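You operate a simulated robot arm through the tools that you are given. There is no shell and no other tool. Be economical: measure what you need, move in short steps, check, and stop when the job is done.

You run a simulated robot arm. Do the job below in one go: nothing can be reset, and whatever is moved stays where it is left.

## Task
Empty the glass and blue bowl into the steel bowl and load the tray.
Fine: glass and blue bowl go on the wooden tray. Set down upright: short glass.

It is judged by the outcome, as a careful person would: the job done as asked, and still so three seconds after it is handed in. It fails if anything else is knocked over, pushed out of place, dropped, spilled or broken.

## Robot
A 7-joint arm with a two-finger parallel gripper, fixed in place. Base frame: the origin is at the foot of the arm, x ahead of it, y to its left, z up; the work surface is at about z = 0.9. Lengths are in m, angles in rad, forces in N, time in s.
With the tool pointing down near the work surface it reaches from about 0.2 to 0.74 m from the base axis. Its first joint turns from -2.897 to 2.897 rad. Payload 1.57 kg.
Tool frame: the origin (TCP) lies between the finger pads and is the grasp point; the fingertips stand 0.03 m ahead of it; z points along the fingers, y is the line along which they close. The gripper opens to 0.11 m. The fingers are 0.024 m wide and 0.012 m thick; the gripper's body (0.048 by 0.112 m) begins 0.078 m behind the TCP.
Orientation is that of the tool frame in the base frame, as a unit quaternion [x, y, z, w]. With the fingers straight down and closing along the base's y, the tool's x points along the base's -x, its y along +y and its z along -z.

## Interface
- The arm moves only by the tool servo_tool. Its argument "rows" is text: rows parted by semicolons, each of 7 numbers parted by spaces: the shift along the tool's x, y, z in units of 500 mm (1.0 is 500 mm), then the turn, a rotation vector about the tool's x, y, z in units of 180 degrees (1.0 is 180 degrees), then the closure, from 0 (fully open) to 1 (shut). In form: tx ty tz wx wy wz claw; .... A call has 1 to 8 rows; each row is the pose to reach, as a shift and turn from the pose commanded when the call began, along the tool's axes at that moment. A call with a number of a shift or a turn outside -1 to 1 is refused whole. Each row takes 0.2 s and may step no farther than 0.05 m and 0.15 rad from the row before; otherwise, or with a gripper value out of range, the whole call is refused. Where a pose cannot be reached the arm comes as near as it can. A force on the tool above 50 N (or 10 N above the force at the start of the call, whichever is more), or a blocked arm, ends the call early, and 0.2 s more pass. The fingers move at their own pace (about 0.045 m/s each) and stop on an object; they squeeze with about 25 N. The grip force told is the motor's: it shows also when the fingers shut on nothing. Time passes only in rows, and 0.2 s behind the last, so rows that repeat a pose let the fingers close. It gives the time, the measured TCP pose, the force on the tool (base axes), the opening and the grip force at its end, in the units of the frame above (readings bear some noise), with the torque about the TCP (base axes, N m) and any sound that the robot's microphone picked up, and new pictures: "show" is both (left out), scene, wrist or none.
- Cameras (640 x 400 px; columns grow to the right, rows downward): "scene" is fixed at [0.3866, 0.4988, 1.6698]; the picture's right is [-1.00, 0.08, 0.00], its down [0.08, 0.98, -0.16] and it looks along [-0.01, -0.16, -0.99] (base axes); focal length 291 px, centre (320, 200). "wrist" rides on the gripper at [0.07, 0.016, -0.141] in the tool frame; the picture's right is [-0.23, 0.97, 0.00], its down [-0.86, -0.20, -0.48] and it looks along [-0.47, -0.11, 0.88] (tool axes); focal length 222 px, centre (320, 200). There is no depth. A picture from a camera that has moved, and an enlarged one, comes with that camera's place and axes in the base frame and with its lens. The place of the scene camera against the robot may be out by one fixed shift of up to 0.025 m in any direction.
- raise_lower(by): slides the trunk up (or, below 0, down) by that many m; the arm rides with it, the base frame stays. It gives what a move gives, with no picture.
- close_up(camera, box): a new picture of the part [left, top, right, bottom] of that camera's present view, enlarged. The clock stands still meanwhile.
- hand_in(): hands the job in; it is judged then, once.

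Go step by step. Nothing tells you positions but the pictures and the camera data: compare them with the known pose of the tool, close in by small moves and look again before you grip or let go. The budget is 120 turns and 200 pictures, counting those below and the enlarged ones. Unless the task says otherwise, let go and move clear before handing in, and close with one line.

The tools are called after "Emit:" by a JSON object that holds its "method" and its "body". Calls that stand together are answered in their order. servo_tool: Moves the arm, as the interface text tells. Its arguments: {"type":"object","properties":{"rows":{"type":"string"},"show":{"type":"string","enum":["both","scene","wrist","none"]}},"required":["rows"]} The other tools are called the same way: raise_lower (by) slides the trunk up or down; close_up (camera, box) takes an enlarged picture of a part of a camera's view; hand_in () hands the job in.

At the start:

```text
t: 0.0
position: [0.2676, 0.4013, 1.2814]
ee_rot: [0.0, 1.0, 0.0, 0.0]
force: [0.0, -0.3, 0.2]
wrist_torque: [-0.02, -0.03, 0.0]
gripper_width: 0.1101
finger_force: 0.0
trunk travel left (down, up): [-0.525, 0.065]
```

scene: 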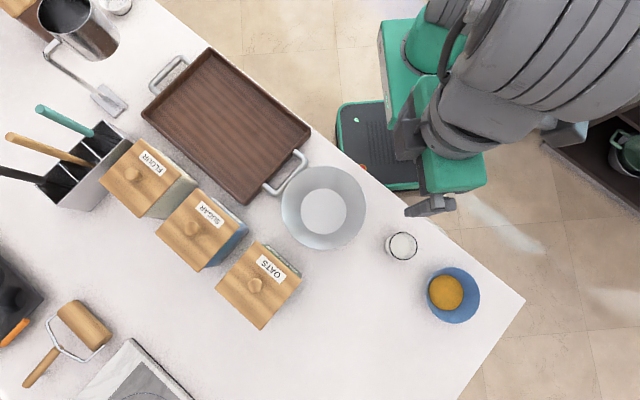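
wrist: 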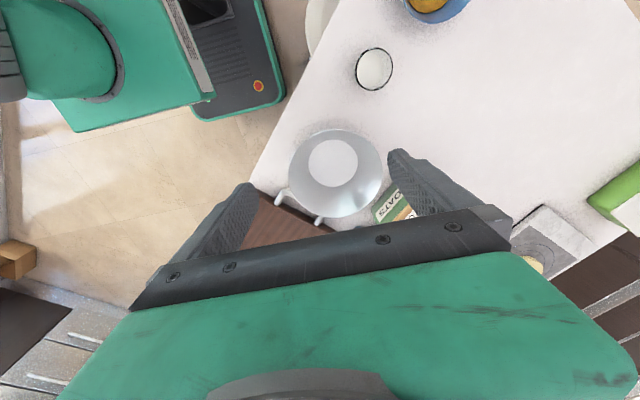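

I see the glass near (0.19, 0.51), the blue bowl near (0.08, 0.64), the steel bowl near (0.37, 0.40) and the tray around (0.62, 0.14). I'll take closer looks first.

Emit:
{"method": "close_up", "body": {"camera": "scene", "box": [360, 200, 520, 340]}}

Emit:
{"method": "close_up", "body": {"camera": "scene", "box": [130, 40, 380, 260]}}

Emit:
{"method": "close_up", "body": {"camera": "wrist", "box": [260, 0, 500, 240]}}

```text
2.86 times, centred on (440, 270) of scene
camera zoom: at [0.3866, 0.4988, 1.6698], right [-1.0, 0.08, 0.0], down [0.08, 0.98, -0.16], along [-0.01, -0.16, -0.99], focal length 832 px, centre (-23, 0)
```

zoom: 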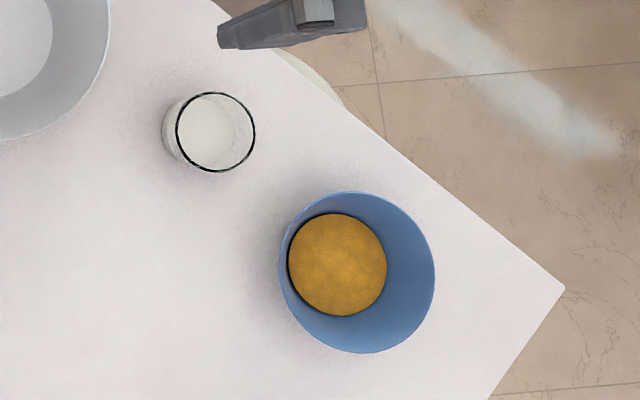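

```text
1.82 times, centred on (255, 150) of scene
camera zoom: at [0.3866, 0.4988, 1.6698], right [-1.0, 0.08, 0.0], down [0.08, 0.98, -0.16], along [-0.01, -0.16, -0.99], focal length 530 px, centre (438, 291)
```

zoom: 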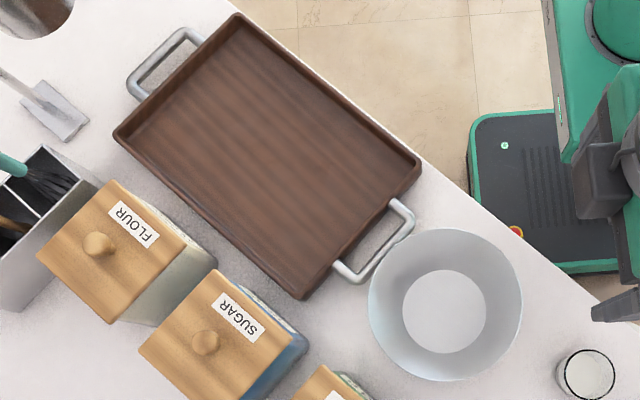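

```text
1.67 times, centred on (380, 120) of wrist
camera zoom: at [0.1986, 0.4176, 1.4231], right [0.23, 0.97, 0.0], down [0.86, -0.2, 0.48], along [0.47, -0.11, -0.88], focal length 370 px, centre (220, 333)
```

zoom: 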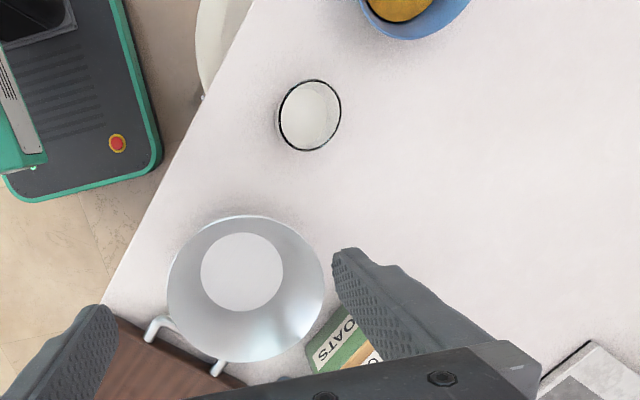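

The glass is about 0.066 m wide and the blue bowl about 0.13 m wide; the wrist view suggests the scene camera is off by about 0.015 m in x. I'll yaw the tool so the camera ends up above the gripper once I make it horizontal.

Emit:
{"method": "servo_tool", "body": {"rows": "0 0 0 0 0 0.047 0;0 0 0 0 0 0.094 0;0 0 0 0 0 0.141 0;0 0 0 0 0 0.188 0;0 0 0 0 0 0.235 0;0 0 0 0 0 0.282 0;0 0 0 0 0 0.329 0;0 0 0 0 0 0.376 0", "show": "wrist"}}

```text
t: 1.8
position: [0.266, 0.4003, 1.2821]
ee_rot: [0.557, 0.83, 0.0, 0.0]
force: [-0.1, 0.0, 0.6]
wrist_torque: [0.0, 0.02, 0.02]
gripper_width: 0.1101
finger_force: 0.2
trunk travel left (down, up): [-0.525, 0.065]
camera wrist: at [0.2563, 0.4716, 1.4233], right [0.99, 0.16, 0.0], down [0.14, -0.87, 0.48], along [0.08, -0.47, -0.88], focal length 222 px, centre (320, 200)
```

wrist: 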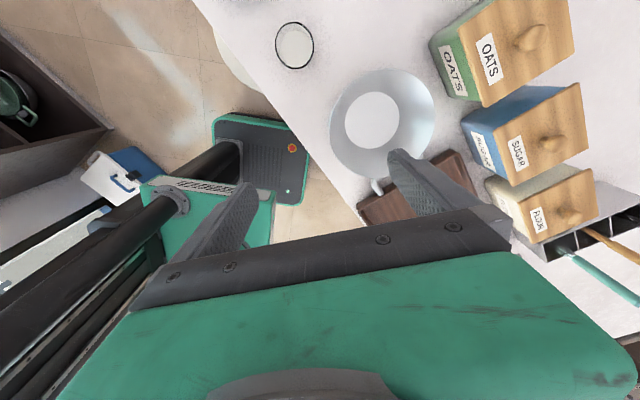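

The yaw works and the arm tracks well. I'll continue the yaw so that tool x points outward.

Emit:
{"method": "servo_tool", "body": {"rows": "0 0 0 0 0 0.047 0;0 0 0 0 0 0.094 0;0 0 0 0 0 0.141 0;0 0 0 0 0 0.188 0;0 0 0 0 0 0.235 0;0 0 0 0 0 0.282 0", "show": "wrist"}}

```text
t: 3.2
position: [0.2677, 0.3942, 1.2687]
ee_rot: [0.846, 0.533, -0.002, -0.007]
force: [1.0, -0.6, -0.1]
wrist_torque: [0.05, 0.0, 0.0]
gripper_width: 0.1101
finger_force: 0.0
out of reach, approached as far as the arm can: row 6
trunk travel left (down, up): [-0.525, 0.065]
camera wrist: at [0.3148, 0.45, 1.4105], right [0.78, -0.63, -0.01], down [-0.54, -0.69, 0.48], along [-0.31, -0.37, -0.88], focal length 222 px, centre (320, 200)
```

wrist: 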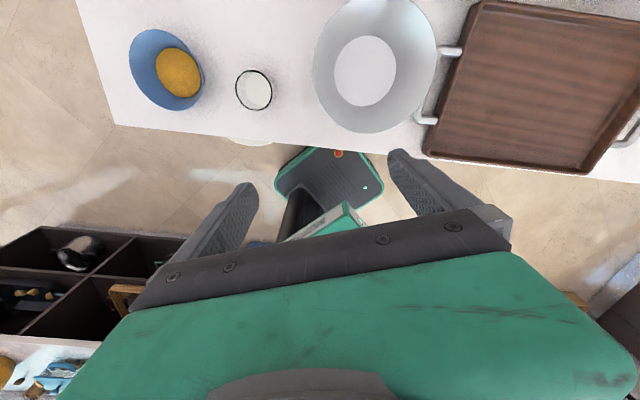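

The last joint reaches its limit there, so the natural pose has tool x pointing toward the robot. I'll yaw back and approach the glass at about 40° below horizontal instead.

Emit:
{"method": "servo_tool", "body": {"rows": "0 0 0 0 0 -0.047 0;0 0 0 0 0 -0.094 0;0 0 0 0 0 -0.141 0;0 0 0 0 0 -0.188 0;0 0 0 0 0 -0.235 0;0 0 0 0 0 -0.282 0;0 0 0 0 0 -0.329 0;0 0 0 0 0 -0.376 0", "show": "none"}}

Emit:
{"method": "servo_tool", "body": {"rows": "0 0 0 0 0 -0.047 0;0 0 0 0 0 -0.094 0;0 0 0 0 0 -0.141 0;0 0 0 0 0 -0.188 0;0 0 0 0 0 -0.235 0;0 0 0 0 0 -0.282 0;0 0 0 0 0 -0.329 0;0 0 0 0 0 -0.376 0", "show": "none"}}

Emit:
{"method": "servo_tool", "body": {"rows": "0 0 0 0 0 -0.047 0;0 0 0 0 0 -0.094 0;0 0 0 0 0 -0.141 0;0 0 0 0 0 -0.188 0;0 0 0 0 0 -0.225 0", "show": "wrist"}}

```text
t: 5.0
position: [0.2689, 0.3972, 1.2684]
ee_rot: [0.403, 0.915, 0.001, -0.007]
force: [-0.4, 0.2, -0.9]
wrist_torque: [0.02, 0.04, 0.0]
gripper_width: 0.11
finger_force: 0.0
trunk travel left (down, up): [-0.525, 0.065]
```

```text
t: 6.8
position: [0.2681, 0.3954, 1.2673]
ee_rot: [-0.174, 0.985, 0.004, -0.006]
force: [0.1, -0.4, -1.1]
wrist_torque: [0.02, 0.0, -0.01]
gripper_width: 0.1103
finger_force: 0.0
trunk travel left (down, up): [-0.525, 0.065]
```

```text
t: 8.0
position: [0.2675, 0.3957, 1.2683]
ee_rot: [-0.504, 0.864, 0.008, -0.003]
force: [0.4, -1.1, -0.2]
wrist_torque: [0.0, 0.02, 0.03]
gripper_width: 0.1099
finger_force: 0.0
trunk travel left (down, up): [-0.525, 0.065]
camera wrist: at [0.2212, 0.3427, 1.4096], right [-0.74, 0.68, 0.01], down [0.6, 0.64, 0.48], along [0.31, 0.36, -0.88], focal length 222 px, centre (320, 200)
```

wrist: 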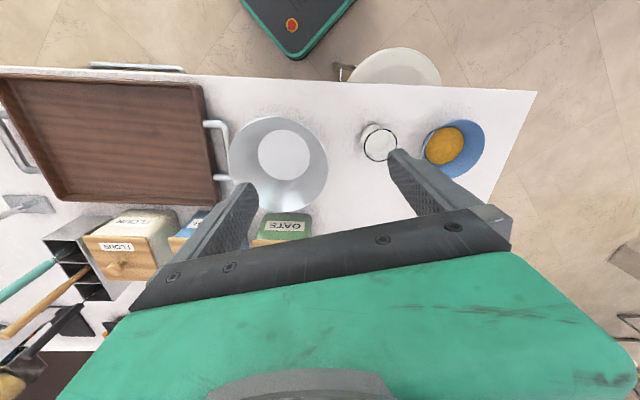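

The tool now faces outward at azimuth 60°. I'll pitch it to about 40° below horizontal and move to a stand-off in front of the glass.

Emit:
{"method": "servo_tool", "body": {"rows": "0.015 0.037 0.056 0 -0.0463 0 0;0.03 0.073 0.112 0 -0.0926 0 0;0.045 0.11 0.168 0 -0.139 0 0;0.06 0.147 0.224 0 -0.185 0 0;0.075 0.183 0.28 0 -0.2315 0 0;0.09 0.22 0.336 0 -0.278 0 0", "show": "both"}}

```text
t: 9.4
position: [0.1489, 0.4126, 1.102]
ee_rot: [-0.452, 0.784, 0.218, 0.364]
force: [0.0, 0.1, -0.7]
wrist_torque: [0.0, 0.03, 0.02]
gripper_width: 0.1099
finger_force: 0.0
trunk travel left (down, up): [-0.525, 0.065]
camera wrist: at [0.0605, 0.2878, 1.1397], right [-0.77, 0.61, 0.19], down [0.27, 0.05, 0.96], along [0.57, 0.79, -0.21], focal length 222 px, centre (320, 200)
```

scene: 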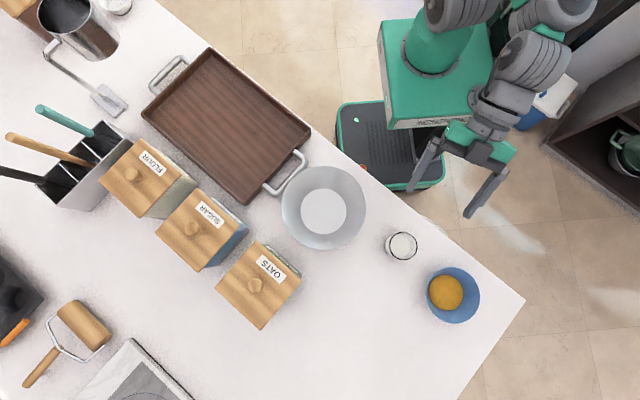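
wrist: 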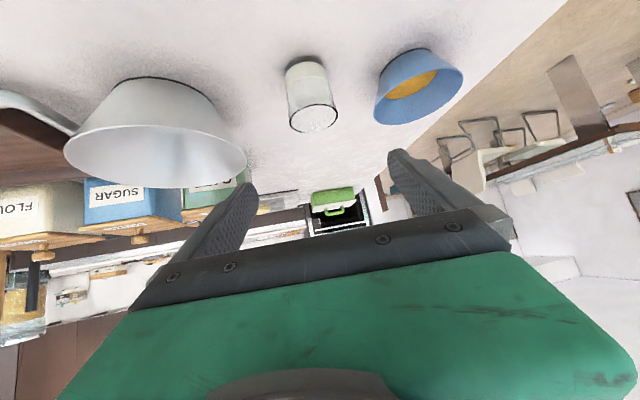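

The wrist image is upside down but shows the objects from the side. I'll zoom in to measure the heights.

Emit:
{"method": "close_up", "body": {"camera": "wrist", "box": [240, 30, 480, 180]}}

Emit:
{"method": "close_up", "body": {"camera": "wrist", "box": [0, 50, 270, 219]}}

```text
2.67 times, centred on (360, 105) of wrist
camera zoom: at [0.0605, 0.2878, 1.1397], right [-0.77, 0.61, 0.19], down [0.27, 0.05, 0.96], along [0.57, 0.79, -0.21], focal length 592 px, centre (213, 453)
```

zoom: 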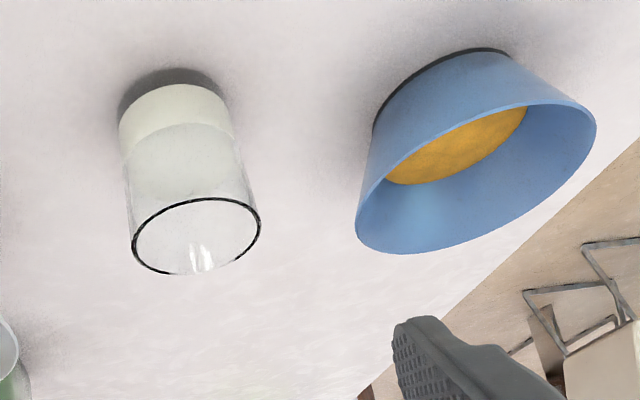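

```text
2.37 times, centred on (135, 134) of wrist
camera zoom: at [0.0605, 0.2878, 1.1397], right [-0.77, 0.61, 0.19], down [0.27, 0.05, 0.96], along [0.57, 0.79, -0.21], focal length 526 px, centre (758, 355)
```

zoom: 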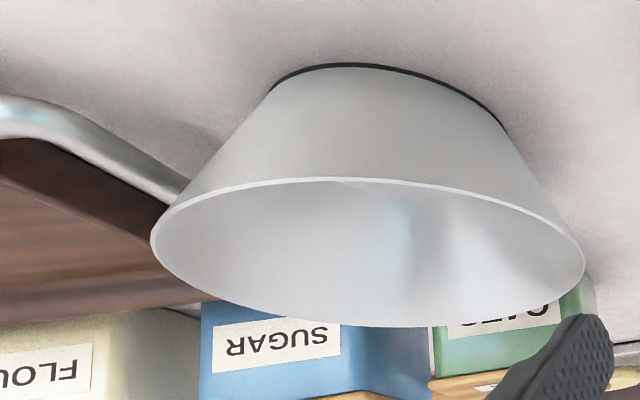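

Glass: centre (0.205, 0.510), rim at z≈0.973, diameter ≈0.064, about a third full. The blue bowl is near (0.098, 0.633), rim at z≈0.95. The steel bowl is near (0.387, 0.40), rim at z≈0.975. I'll line up along the approach axis to the glass next.

Emit:
{"method": "servo_tool", "body": {"rows": "0.0325 -0.0016 0.0577 0 0 0 0;0.065 -0.0032 0.1154 0 0 0 0;0.0974 -0.0048 0.1732 0 0 0 0", "show": "wrist"}}

```text
t: 10.2
position: [0.1653, 0.4426, 1.0092]
ee_rot: [-0.453, 0.784, 0.219, 0.363]
force: [0.1, 0.1, 0.2]
wrist_torque: [-0.02, 0.0, 0.01]
gripper_width: 0.11
finger_force: 0.1
trunk travel left (down, up): [-0.525, 0.065]
camera wrist: at [0.0779, 0.318, 1.0464], right [-0.77, 0.61, 0.19], down [0.27, 0.05, 0.96], along [0.57, 0.79, -0.21], focal length 222 px, centre (320, 200)
```

wrist: 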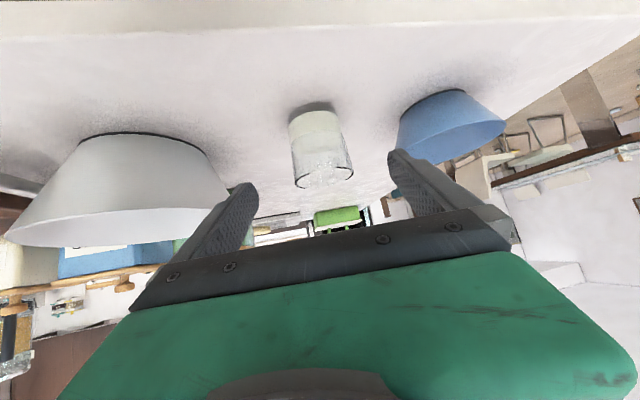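

The alignment looks plausible. I'll zoom once to refine the glass position.

Emit:
{"method": "close_up", "body": {"camera": "wrist", "box": [200, 70, 440, 220]}}

```text
2.67 times, centred on (320, 145) of wrist
camera zoom: at [0.0779, 0.318, 1.0464], right [-0.77, 0.61, 0.19], down [0.27, 0.05, 0.96], along [0.57, 0.79, -0.21], focal length 592 px, centre (320, 347)
```

zoom: 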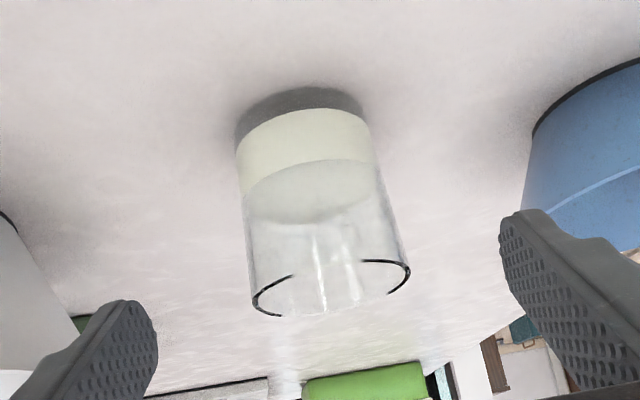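

Refined glass centre is (0.208, 0.513). I'm advancing to straddle it, still open.

Emit:
{"method": "servo_tool", "body": {"rows": "-0.002 -0.002 0.07 0 0 0 0;-0.004 -0.004 0.14 0 0 0 0;-0.0064 -0.006 0.208 0 0 0 0", "show": "both"}}

```text
t: 11.0
position: [0.2105, 0.5135, 0.944]
ee_rot: [-0.454, 0.784, 0.219, 0.363]
force: [0.5, -0.3, -0.6]
wrist_torque: [-0.03, 0.01, 0.0]
gripper_width: 0.1099
finger_force: 0.1
trunk travel left (down, up): [-0.525, 0.065]
camera wrist: at [0.1227, 0.3886, 0.9825], right [-0.77, 0.61, 0.19], down [0.27, 0.05, 0.96], along [0.57, 0.79, -0.21], focal length 222 px, centre (320, 200)
```

scene: 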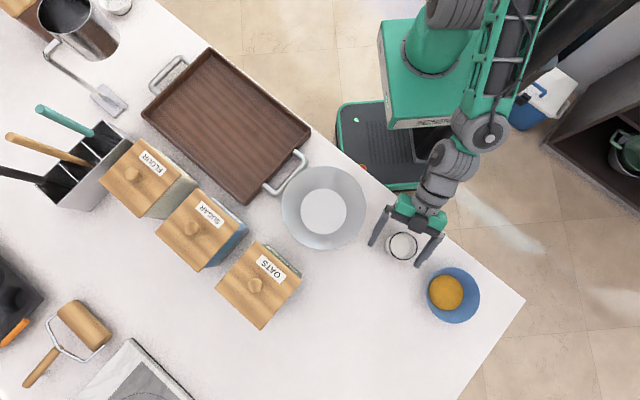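
wrist: 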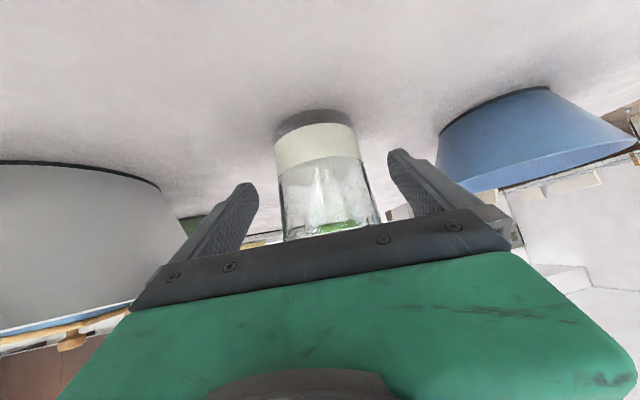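

The glass sits between the fingers. I'm closing.

Emit:
{"method": "servo_tool", "body": {"rows": "0 0 0 0 0 0 0.3;0 0 0 0 0 0 0.5;0 0 0 0 0 0 0.7;0 0 0 0 0 0 0.8;0 0 0 0 0 0 0.8;0 0 0 0 0 0 0.8", "show": "both"}}

```text
t: 12.4
position: [0.2104, 0.5123, 0.9448]
ee_rot: [-0.454, 0.784, 0.219, 0.363]
force: [-0.8, 1.4, -0.9]
wrist_torque: [0.09, 0.07, -0.01]
gripper_width: 0.0611
finger_force: 25.3
trunk travel left (down, up): [-0.525, 0.065]
camera wrist: at [0.1222, 0.3882, 0.9827], right [-0.77, 0.61, 0.19], down [0.27, 0.05, 0.96], along [0.57, 0.79, -0.21], focal length 222 px, centre (320, 200)
```

scene: 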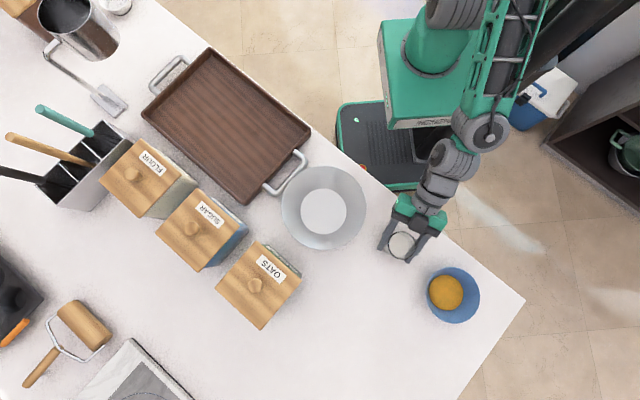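
wrist: 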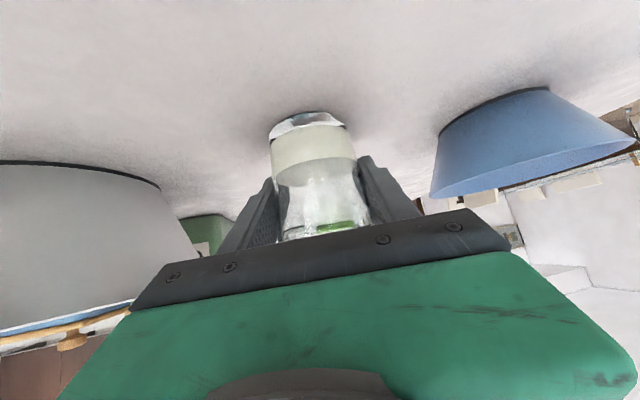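

Glass gripped (width 0.061, 25 N). I'm lifting it straight up to check the hold.

Emit:
{"method": "servo_tool", "body": {"rows": "-0.0307 0.0005 -0.0255 0 0 0 0.8;-0.092 0.0016 -0.0765 0 0 0 0.8;-0.153 0.0027 -0.1275 0 0 0 0.8;-0.207 0.0036 -0.172 0 0 0 0.8;-0.23 0.004 -0.191 0 0 0 0.8", "show": "wrist"}}

```text
t: 13.6
position: [0.2085, 0.5127, 1.0936]
ee_rot: [-0.454, 0.785, 0.218, 0.362]
force: [0.4, 0.5, -1.8]
wrist_torque: [0.03, -0.01, 0.01]
gripper_width: 0.0603
finger_force: 24.9
trunk travel left (down, up): [-0.525, 0.065]
camera wrist: at [0.1206, 0.3881, 1.1315], right [-0.77, 0.61, 0.19], down [0.27, 0.05, 0.96], along [0.57, 0.79, -0.21], focal length 222 px, centre (320, 200)
```

wrist: 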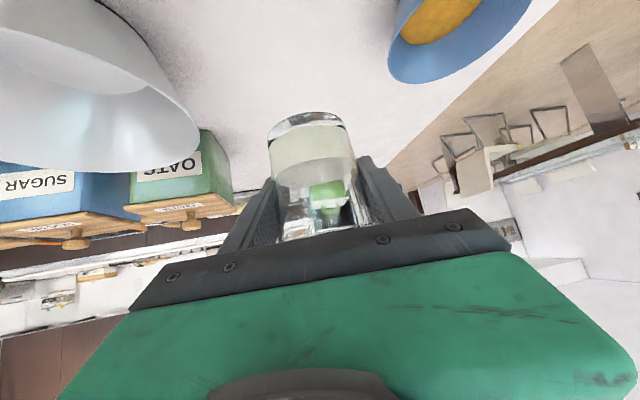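

Lifted cleanly. I'm moving over the left side of the steel bowl while yawing to azimuth 40°.

Emit:
{"method": "servo_tool", "body": {"rows": "-0.0008 -0.03 0.0004 0.008 -0.0001 0.0066 0.8;-0.0024 -0.094 0.0012 0.025 -0.0004 0.0207 0.8;-0.004 -0.16 0.002 0.042 -0.0007 0.035 0.8;-0.0056 -0.226 0.0027 0.059 -0.001 0.049 0.8;-0.007 -0.29 0.0035 0.076 -0.0013 0.063 0.8;-0.0082 -0.33 0.004 0.0865 -0.0014 0.072 0.8;-0.0086 -0.3426 0.0042 0.0896 -0.0015 0.0745 0.8", "show": "both"}}

```text
t: 15.2
position: [0.3614, 0.434, 1.096]
ee_rot: [-0.303, 0.854, 0.148, 0.396]
force: [0.5, 0.7, -3.7]
wrist_torque: [0.01, 0.0, 0.01]
gripper_width: 0.0599
finger_force: 24.7
trunk travel left (down, up): [-0.525, 0.065]
camera wrist: at [0.2338, 0.3494, 1.1336], right [-0.5, 0.84, 0.19], down [0.28, -0.05, 0.96], along [0.82, 0.54, -0.21], focal length 222 px, centre (320, 200)
```

scene: 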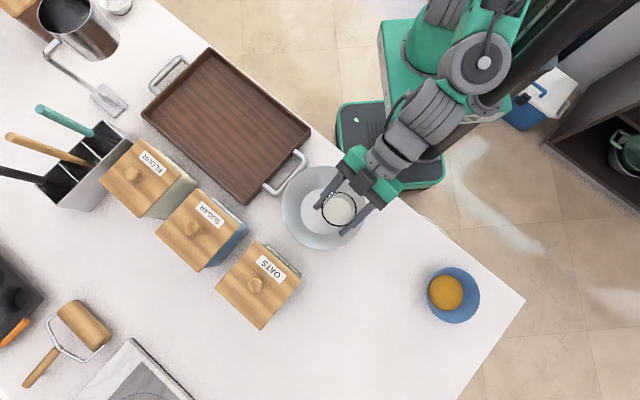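
wrist: 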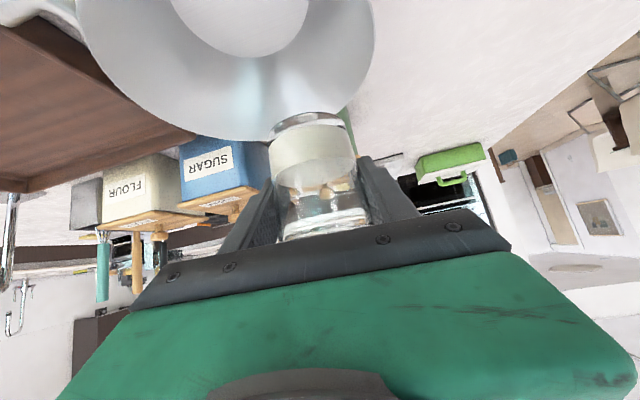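

The glass hangs over the left half of the steel bowl. I'm starting the roll to the right about the forward horizontal axis, stopping before pouring begins.

Emit:
{"method": "servo_tool", "body": {"rows": "0 0 0 -0.029 0 0.0345 0.8;0 0 0 -0.058 0 0.069 0.8;0 0 0 -0.087 0 0.1035 0.8;0 0 0 -0.116 0 0.138 0.8;0 0 0 -0.145 0 0.1725 0.8;0 0 0 -0.174 0 0.207 0.8", "show": "both"}}

```text
t: 16.6
position: [0.3613, 0.4336, 1.093]
ee_rot: [-0.111, 0.834, 0.487, 0.233]
force: [0.7, -0.4, -2.7]
wrist_torque: [-0.03, -0.02, 0.02]
gripper_width: 0.0603
finger_force: 24.7
trunk travel left (down, up): [-0.525, 0.065]
camera wrist: at [0.2552, 0.3213, 1.1301], right [-0.21, 0.48, 0.85], down [0.69, -0.55, 0.47], along [0.7, 0.69, -0.22], focal length 222 px, centre (320, 200)
```

scene: 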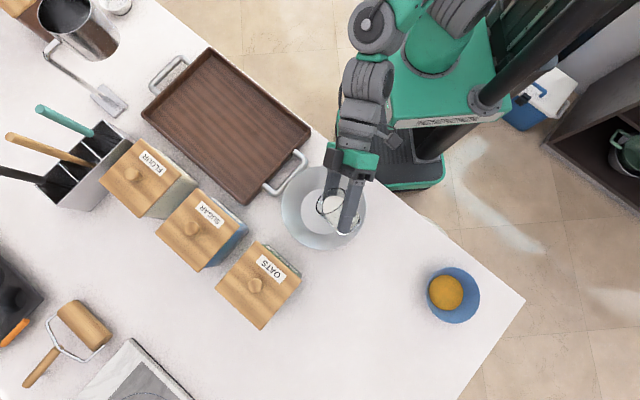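
wrist: 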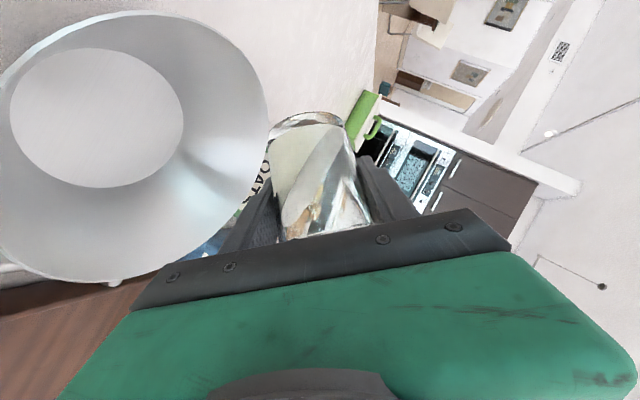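

The roll works smoothly. I'm continuing slowly so it pours.

Emit:
{"method": "servo_tool", "body": {"rows": "0 0 0 -0.016 0 0.019 0.8;0 0 0 -0.032 0 0.038 0.8;0 0 0 -0.048 0 0.057 0.8;0 0 0 -0.064 0 0.0763 0.8;0 0 0 -0.08 0 0.0953 0.8;0 0 0 -0.096 0 0.1144 0.8;0 0 0 -0.112 0 0.1335 0.8;0 0 0 -0.128 0 0.1525 0.8", "show": "both"}}

```text
t: 18.4
position: [0.3595, 0.4339, 1.0927]
ee_rot: [0.045, 0.723, 0.684, 0.084]
force: [-0.4, -0.1, -2.7]
wrist_torque: [-0.01, -0.03, -0.01]
gripper_width: 0.0604
finger_force: 24.6
trunk travel left (down, up): [-0.525, 0.065]
camera wrist: at [0.2652, 0.3083, 1.1128], right [0.17, 0.02, 0.99], down [0.76, -0.64, -0.12], along [0.62, 0.77, -0.12], focal length 222 px, centre (320, 200)
```

scene: 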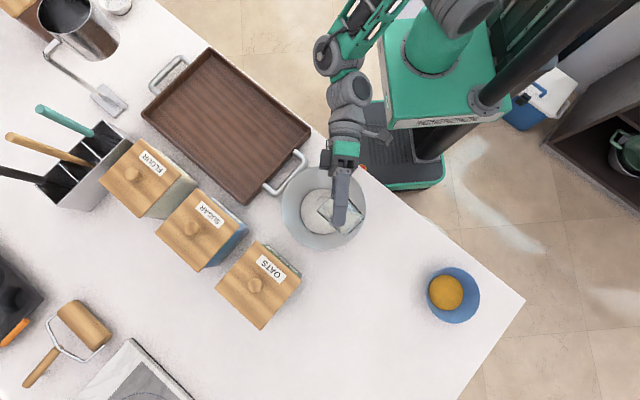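
wrist: 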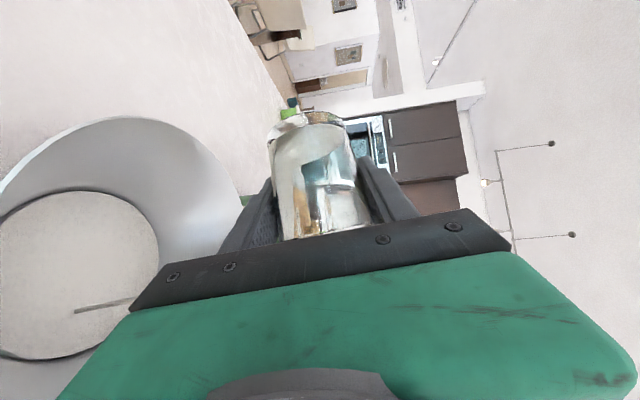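

It's pouring into the steel bowl and the level there is up. I'm rolling on to about 125° and holding to drain.

Emit:
{"method": "servo_tool", "body": {"rows": "0 0 0 -0.02 0 0.0238 0.8;0 0 0 -0.04 0 0.0476 0.8;0 0 0 -0.06 0 0.0715 0.8;0 0 0 -0.08 0 0.0953 0.8;0 0 0 -0.1 0 0.119 0.8;0 0 0 -0.119 0 0.142 0.8;0 0 0 -0.119 0 0.142 0.8;0 0 0 -0.119 0 0.142 0.8", "show": "both"}}

```text
t: 20.2
position: [0.3617, 0.4365, 1.0966]
ee_rot: [0.188, 0.559, 0.805, -0.06]
force: [0.4, 0.2, -2.4]
wrist_torque: [0.0, -0.04, -0.06]
gripper_width: 0.0601
finger_force: 24.9
out of reach, approached as far as the arm can: row 6, 7, 8
trunk travel left (down, up): [-0.525, 0.065]
camera wrist: at [0.269, 0.3088, 1.0936], right [0.51, -0.38, 0.77], down [0.62, -0.47, -0.64], along [0.6, 0.8, 0.0], focal length 222 px, centre (320, 200)
```

scene: 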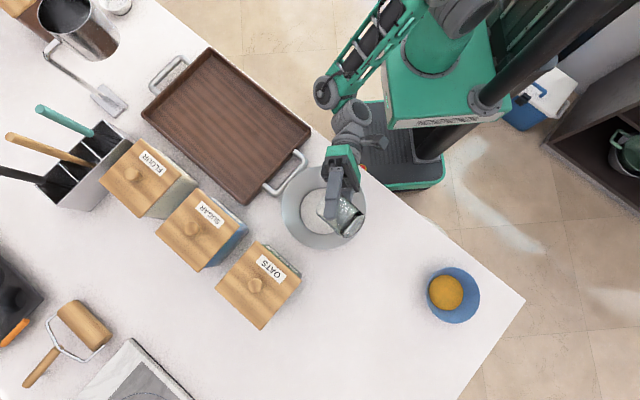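
wrist: 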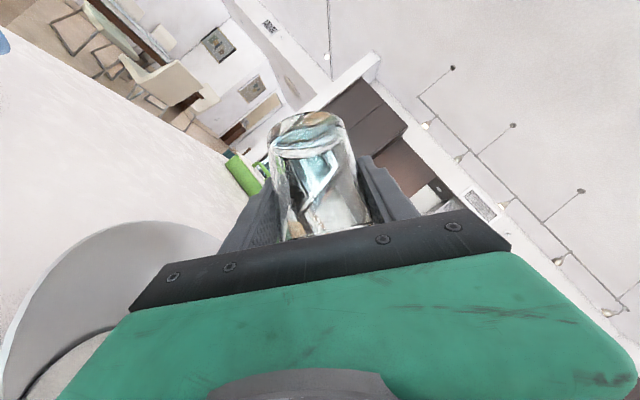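

The roll reached about 120°. I'm holding a moment for drips, then zooming in to check it's empty.

Emit:
{"method": "servo_tool", "body": {"rows": "0 0 0 0 0 0 0.8;0 0 0 0 0 0 0.8;0 0 0 0 0 0 0.8;0 0 0 0 0 0 0.8;0 0 0 0 0 0 0.8;0 0 0 0 0 0 0.8;0 0 0 0 0 0 0.8;0 0 0 0 0 0 0.8", "show": "none"}}

Emit:
{"method": "close_up", "body": {"camera": "wrist", "box": [240, 90, 400, 250]}}

Emit:
{"method": "close_up", "body": {"camera": "scene", "box": [260, 130, 400, 270]}}

```text
t: 22.0
position: [0.3611, 0.4361, 1.0961]
ee_rot: [0.187, 0.56, 0.805, -0.06]
force: [-0.1, 0.9, -1.4]
wrist_torque: [-0.02, -0.02, 0.04]
gripper_width: 0.0598
finger_force: 25.6
trunk travel left (down, up): [-0.525, 0.065]
```

```text
2.50 times, centred on (320, 170) of wrist
camera zoom: at [0.269, 0.3088, 1.0935], right [0.51, -0.38, 0.77], down [0.62, -0.47, -0.63], along [0.6, 0.8, 0.0], focal length 555 px, centre (320, 275)
```

zoom: 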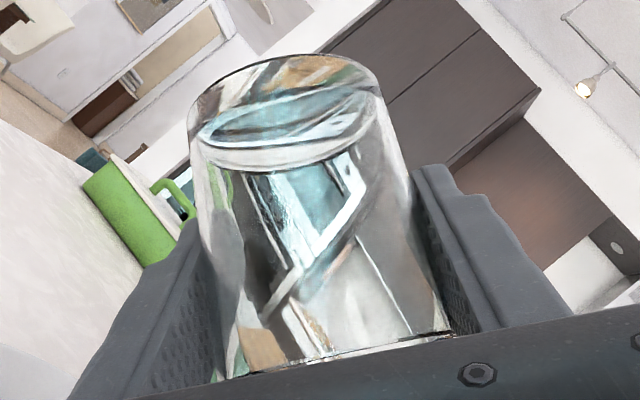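

```text
2.86 times, centred on (330, 200) of scene
camera zoom: at [0.3866, 0.4988, 1.6698], right [-1.0, 0.08, 0.0], down [0.08, 0.98, -0.16], along [-0.01, -0.16, -0.99], focal length 832 px, centre (291, 200)
```

zoom: 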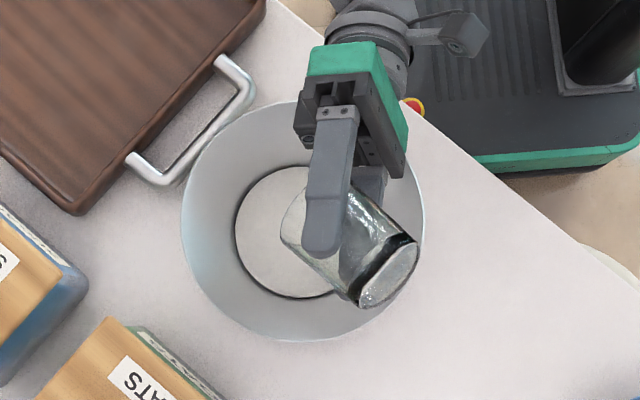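

The glass is empty. I'm rolling it back upright over the bowl.

Emit:
{"method": "servo_tool", "body": {"rows": "0 0 0 0.0302 0 -0.036 0.8;0 0 0 0.0604 0 -0.072 0.8;0 0 0 0.0906 0 -0.108 0.8;0 0 0 0.1208 0 -0.144 0.8;0 0 0 0.151 0 -0.18 0.8;0 0 0 0.1812 0 -0.216 0.8;0 0 0 0.2114 0 -0.252 0.8", "show": "none"}}

Emit:
{"method": "servo_tool", "body": {"rows": "0 0 0 0.0302 0 -0.036 0.8;0 0 0 0.0604 0 -0.072 0.8;0 0 0 0.0906 0 -0.108 0.8;0 0 0 0.1208 0 -0.144 0.8;0 0 0 0.151 0 -0.18 0.8;0 0 0 0.1812 0 -0.216 0.8;0 0 0 0.2114 0 -0.252 0.8", "show": "both"}}

```text
t: 23.6
position: [0.3604, 0.4374, 1.0953]
ee_rot: [-0.07, 0.812, 0.546, 0.195]
force: [0.5, -0.8, -2.4]
wrist_torque: [-0.02, 0.01, 0.03]
gripper_width: 0.0602
finger_force: 24.7
trunk travel left (down, up): [-0.525, 0.065]
```

```text
t: 25.2
position: [0.3602, 0.4364, 1.0961]
ee_rot: [-0.305, 0.853, 0.143, 0.399]
force: [1.1, 0.3, -1.3]
wrist_torque: [0.01, 0.03, -0.01]
gripper_width: 0.0602
finger_force: 24.1
trunk travel left (down, up): [-0.525, 0.065]
camera wrist: at [0.2327, 0.3528, 1.1332], right [-0.51, 0.84, 0.18], down [0.27, -0.04, 0.96], along [0.82, 0.53, -0.21], focal length 222 px, centre (320, 200)
```

scene: 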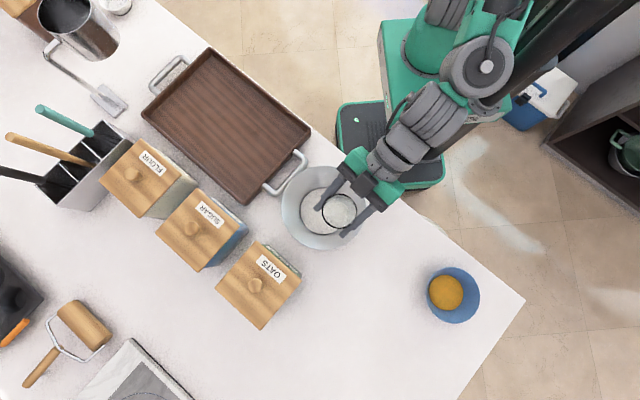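
wrist: 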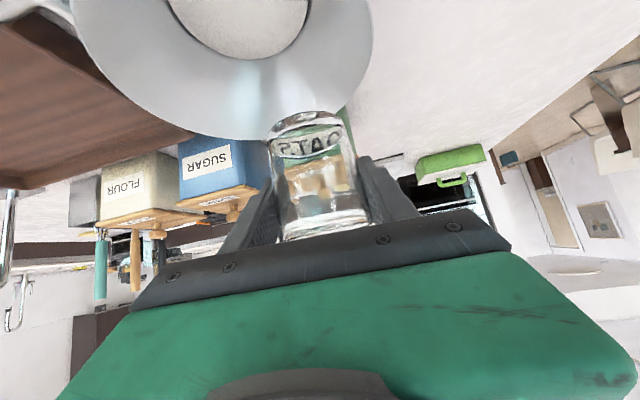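

Upright and empty. The tray centre is about (0.626, 0.151). I'll carry the glass to about (0.64, 0.066) on its far end, leaving the nearer end for the bowl.

Emit:
{"method": "servo_tool", "body": {"rows": "0.0017 -0.0775 -0.0022 0 0 0 0.8;0.0033 -0.155 -0.0043 0 0 0 0.8;0.005 -0.2325 -0.0065 0 0 0 0.8;0.0067 -0.31 -0.0087 0 0 0 0.8;0.0083 -0.3875 -0.0108 0 0 0 0.8;0.01 -0.465 -0.013 0 0 0 0.8", "show": "none"}}

Emit:
{"method": "servo_tool", "body": {"rows": "0.0017 -0.0775 -0.0022 0.0106 0 0.0089 0.8;0.0033 -0.155 -0.0043 0.0212 0 0.0177 0.8;0.005 -0.2325 -0.0065 0.0318 0 0.0266 0.8;0.0067 -0.31 -0.0087 0.0425 0 0.0355 0.8;0.0083 -0.3875 -0.0108 0.0531 0 0.0443 0.8;0.01 -0.465 -0.013 0.0637 0 0.0532 0.8", "show": "both"}}

```text
t: 26.6
position: [0.5025, 0.2528, 1.095]
ee_rot: [-0.306, 0.852, 0.145, 0.398]
force: [-0.6, -0.3, -1.4]
wrist_torque: [-0.01, 0.0, -0.03]
gripper_width: 0.0604
finger_force: 24.7
trunk travel left (down, up): [-0.525, 0.065]
```

```text
t: 28.0
position: [0.6436, 0.0656, 1.0936]
ee_rot: [-0.192, 0.886, 0.092, 0.412]
force: [-0.3, 1.0, -1.8]
wrist_torque: [0.0, 0.01, -0.04]
gripper_width: 0.06
finger_force: 25.1
trunk travel left (down, up): [-0.525, 0.065]
camera wrist: at [0.4979, 0.0178, 1.1318], right [-0.27, 0.95, 0.18], down [0.25, -0.11, 0.96], along [0.93, 0.31, -0.21], focal length 222 px, centre (320, 200)
```

scene: 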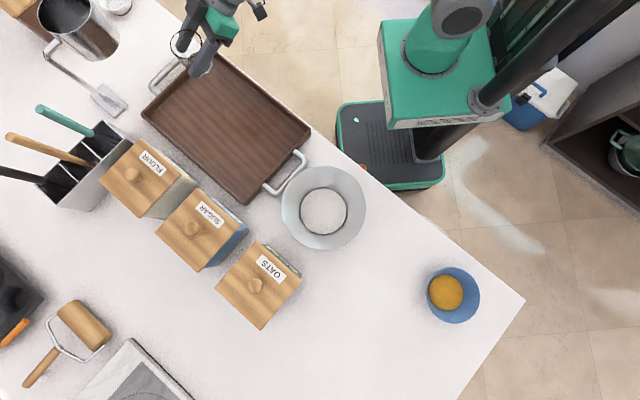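
wrist: 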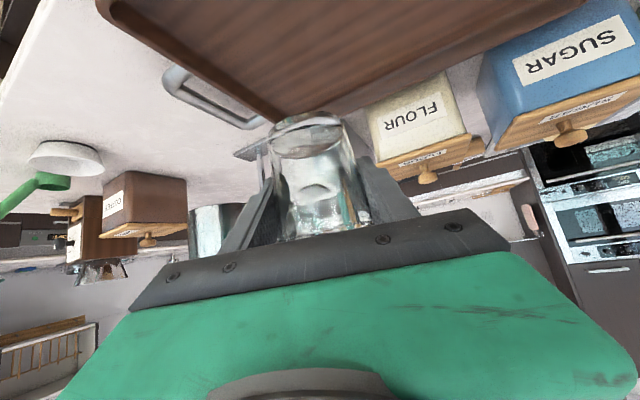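

Both camera views agree: the glass is over the tray, about 0.076 m inside the near edge. I'm lowering it most of the way.

Emit:
{"method": "servo_tool", "body": {"rows": "0.0459 -0.0003 0.0386 0 0 0 0.8;0.0918 -0.0006 0.0773 0 0 0 0.8;0.1377 -0.0009 0.116 0 0 0 0.8;0.1836 -0.0012 0.1546 0 0 0 0.8", "show": "both"}}

```text
t: 29.0
position: [0.6444, 0.0681, 0.9739]
ee_rot: [-0.191, 0.885, 0.09, 0.414]
force: [-0.1, 0.9, -2.4]
wrist_torque: [-0.01, 0.04, 0.0]
gripper_width: 0.06
finger_force: 24.9
trunk travel left (down, up): [-0.525, 0.065]
camera wrist: at [0.4981, 0.0196, 1.0116], right [-0.27, 0.95, 0.18], down [0.25, -0.11, 0.96], along [0.93, 0.3, -0.21], focal length 222 px, centre (320, 200)
```

scene: 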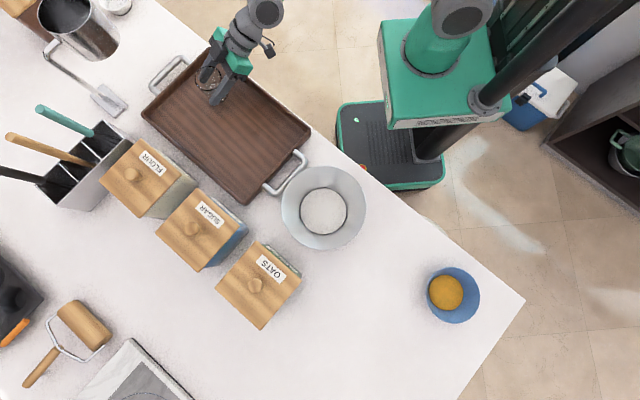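
wrist: 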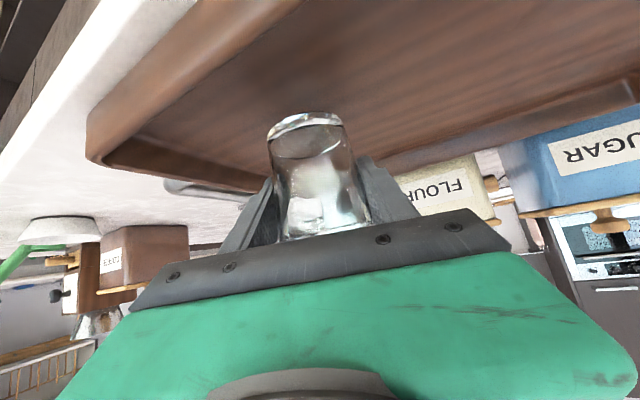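

About 2 cm left. I'm creeping down in small steps and watching the force.

Emit:
{"method": "servo_tool", "body": {"rows": "0.006 0 0.0052 0 0 0 0.8;0.0122 0 0.0103 0 0 0 0.8;0.0184 0 0.0155 0 0 0 0.8", "show": "none"}}

Emit:
{"method": "servo_tool", "body": {"rows": "0.003 0 0.0026 0 0 0 0.8;0.006 0 0.0052 0 0 0 0.8", "show": "wrist"}}

```text
t: 29.8
position: [0.6437, 0.0675, 0.9629]
ee_rot: [-0.192, 0.885, 0.092, 0.413]
force: [0.1, -0.2, -1.9]
wrist_torque: [0.02, -0.04, 0.0]
gripper_width: 0.0599
finger_force: 25.2
trunk travel left (down, up): [-0.525, 0.065]
```

```text
t: 30.4
position: [0.6431, 0.0681, 0.9582]
ee_rot: [-0.191, 0.886, 0.091, 0.413]
force: [0.5, -0.2, -1.6]
wrist_torque: [0.01, 0.0, 0.05]
gripper_width: 0.0601
finger_force: 25.0
trunk travel left (down, up): [-0.525, 0.065]
camera wrist: at [0.4982, 0.0189, 0.9962], right [-0.27, 0.95, 0.18], down [0.25, -0.11, 0.96], along [0.93, 0.31, -0.21], focal length 222 px, centre (320, 200)
```

wrist: 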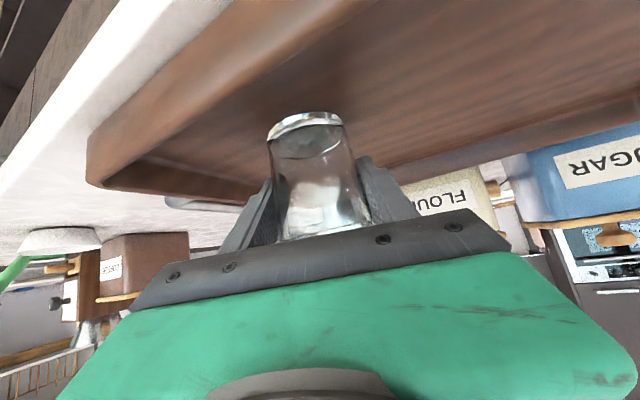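

Emit:
{"method": "servo_tool", "body": {"rows": "0.003 0 0.0026 0 0 0 0.8;0.0046 0 0.0039 0 0 0 0.8", "show": "none"}}

Emit:
{"method": "close_up", "body": {"camera": "wrist", "box": [220, 80, 400, 193]}}

```text
t: 31.0
position: [0.6443, 0.0666, 0.9552]
ee_rot: [-0.191, 0.886, 0.091, 0.413]
force: [-1.1, 0.4, -0.9]
wrist_torque: [0.05, 0.03, 0.02]
gripper_width: 0.0601
finger_force: 25.4
trunk travel left (down, up): [-0.525, 0.065]
```

```text
3.54 times, centred on (310, 136) of wrist
camera zoom: at [0.499, 0.0189, 0.9933], right [-0.27, 0.95, 0.18], down [0.25, -0.11, 0.96], along [0.93, 0.31, -0.21], focal length 786 px, centre (355, 425)
```

zoom: 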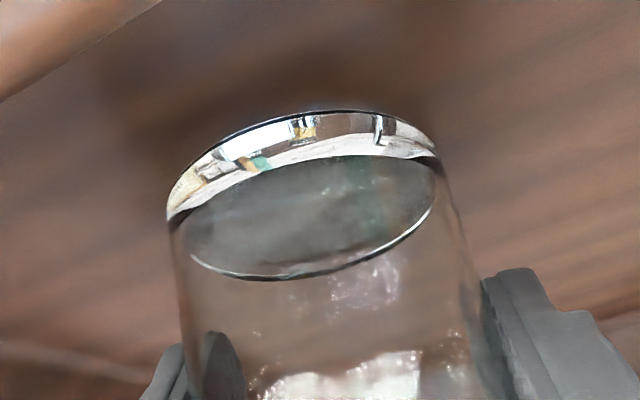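

No clear contact yet, so I'm going on in 1–2 mm steps.

Emit:
{"method": "servo_tool", "body": {"rows": "0.0015 0 0.0013 0 0 0 0.8;0.003 0 0.0026 0 0 0 0.8", "show": "none"}}

Emit:
{"method": "servo_tool", "body": {"rows": "0.0015 0 0.0013 0 0 0 0.8;0.003 0 0.0026 0 0 0 0.8", "show": "none"}}

```text
t: 31.6
position: [0.6449, 0.0674, 0.9556]
ee_rot: [-0.192, 0.885, 0.091, 0.414]
force: [-2.1, -1.6, 7.5]
wrist_torque: [0.18, 0.19, 0.06]
gripper_width: 0.0601
finger_force: 25.1
trunk travel left (down, up): [-0.525, 0.065]
```

```text
t: 32.2
position: [0.6454, 0.0668, 0.955]
ee_rot: [-0.191, 0.885, 0.09, 0.416]
force: [-0.7, -4.7, 13.1]
wrist_torque: [0.21, 0.15, 0.06]
gripper_width: 0.0605
finger_force: 24.7
trunk travel left (down, up): [-0.525, 0.065]
```

Contact: 13 N upward at z=0.955. I'm relieving the pressure slightly and then opening.

Emit:
{"method": "servo_tool", "body": {"rows": "-0.0035 0 -0.003 0 0 0 0.8;-0.0035 0 -0.003 0 0 0 0.5;-0.0035 0 -0.003 0 0 0 0.3;-0.0035 0 -0.003 0 0 0 0.1;-0.0035 0 -0.003 0 0 0 0;-0.0035 0 -0.003 0 0 0 0;-0.0035 0 -0.003 0 0 0 0", "show": "both"}}

```text
t: 33.8
position: [0.6441, 0.067, 0.9545]
ee_rot: [-0.192, 0.886, 0.091, 0.413]
force: [-0.4, 0.5, -0.3]
wrist_torque: [0.01, -0.01, -0.01]
gripper_width: 0.11
finger_force: 0.1
trunk travel left (down, up): [-0.525, 0.065]
camera wrist: at [0.4989, 0.0192, 0.992], right [-0.27, 0.95, 0.18], down [0.25, -0.11, 0.96], along [0.93, 0.31, -0.21], focal length 222 px, centre (320, 200)
```

scene: 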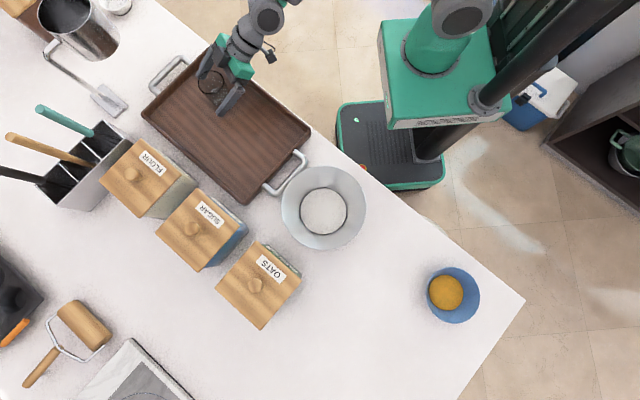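
wrist: 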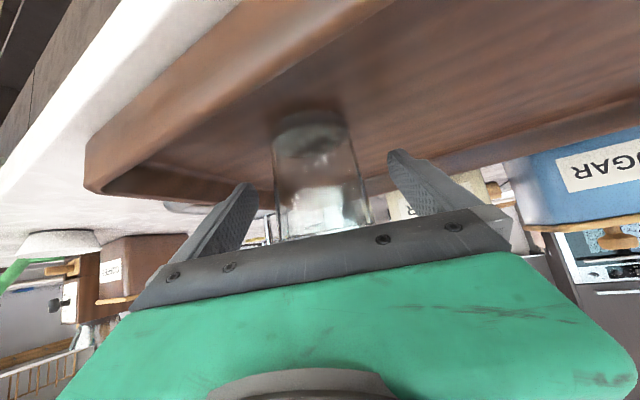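

The glass stands upright on the tray. I'm retreating along the approach axis.

Emit:
{"method": "servo_tool", "body": {"rows": "0 0 -0.06 0 0 0 0;0 0 -0.14 0 0 0 0;0 0 -0.23 0 0 0 0;0 0 -0.32 0 0 0 0;0 0 -0.41 0 0 0 0", "show": "both"}}

```text
t: 35.0
position: [0.5018, 0.0012, 1.0839]
ee_rot: [-0.191, 0.886, 0.091, 0.413]
force: [0.0, 0.6, -0.1]
wrist_torque: [-0.03, 0.0, 0.0]
gripper_width: 0.1099
finger_force: 0.0
trunk travel left (down, up): [-0.525, 0.065]
camera wrist: at [0.3567, -0.0476, 1.1221], right [-0.27, 0.95, 0.18], down [0.25, -0.11, 0.96], along [0.93, 0.31, -0.21], focal length 222 px, centre (320, 200)
```

scene: 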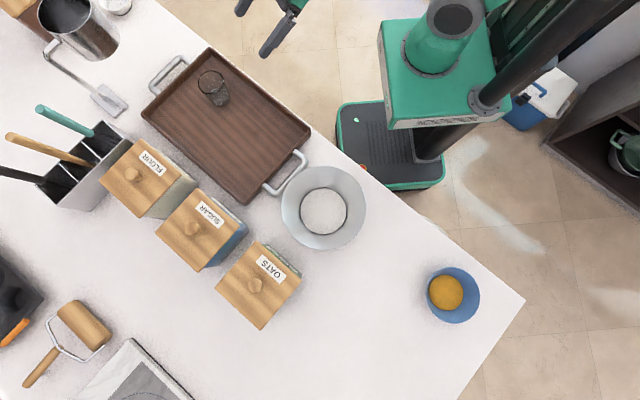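
wrist: 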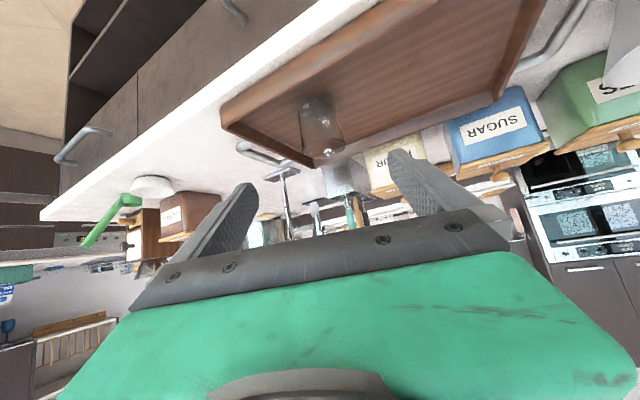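

The glass is placed well. Next is the blue bowl: I'll pinch its left rim so it can tip right into the steel bowl. First I'm traversing over to it at height.

Emit:
{"method": "servo_tool", "body": {"rows": "-0.0164 0.0942 -0.0016 0 0 0 0;-0.0329 0.1885 -0.0032 0 0 0 0;-0.0493 0.2827 -0.0049 0 0 0 0;-0.0658 0.377 -0.0065 0 0 0 0;-0.0822 0.4712 -0.0081 0 0 0 0;-0.0987 0.5655 -0.0098 0 0 0 0;-0.1151 0.6597 -0.0114 0 0 0 0;-0.1316 0.754 -0.013 0 0 0 0", "show": "none"}}

Emit:
{"method": "servo_tool", "body": {"rows": "0.0325 0.0832 -0.0382 -0.02125 0 -0.0179 0;0.065 0.1663 -0.0765 -0.0425 0 -0.0358 0;0.0975 0.2495 -0.1147 -0.0637 0 -0.0536 0;0.13 0.3327 -0.153 -0.085 0 -0.0715 0;0.1625 0.4159 -0.1912 -0.1062 0 -0.0894 0;0.195 0.499 -0.2295 -0.1275 0 -0.1072 0;0.2275 0.5822 -0.2677 -0.1487 0 -0.1251 0;0.26 0.6654 -0.306 -0.17 0 -0.143 0", "show": "both"}}

```text
t: 36.8
position: [0.3764, 0.3621, 1.137]
ee_rot: [-0.191, 0.885, 0.091, 0.414]
force: [-1.0, -0.5, 0.6]
wrist_torque: [-0.04, 0.0, 0.0]
gripper_width: 0.1101
finger_force: 0.1
trunk travel left (down, up): [-0.525, 0.065]
```

```text
t: 38.6
position: [0.0563, 0.5819, 1.1415]
ee_rot: [-0.484, 0.765, 0.227, 0.358]
force: [0.3, 0.7, 0.2]
wrist_torque: [-0.01, -0.02, -0.02]
gripper_width: 0.11
finger_force: 0.1
trunk travel left (down, up): [-0.525, 0.065]
camera wrist: at [-0.0226, 0.4501, 1.1782], right [-0.82, 0.55, 0.17], down [0.26, 0.08, 0.96], along [0.52, 0.83, -0.21], focal length 222 px, centre (320, 200)
```

scene: 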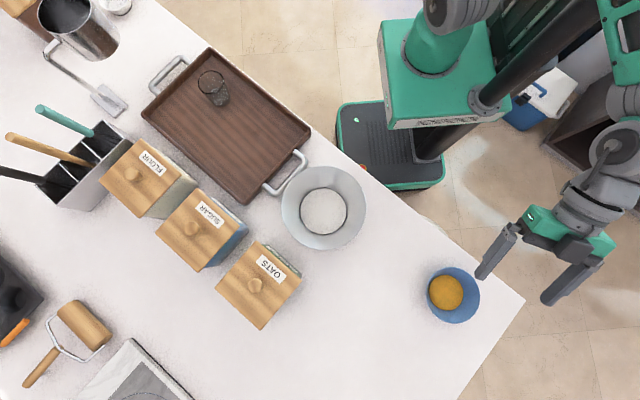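
wrist: 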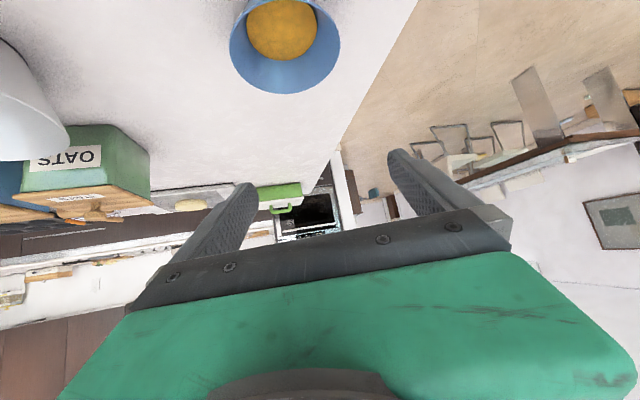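

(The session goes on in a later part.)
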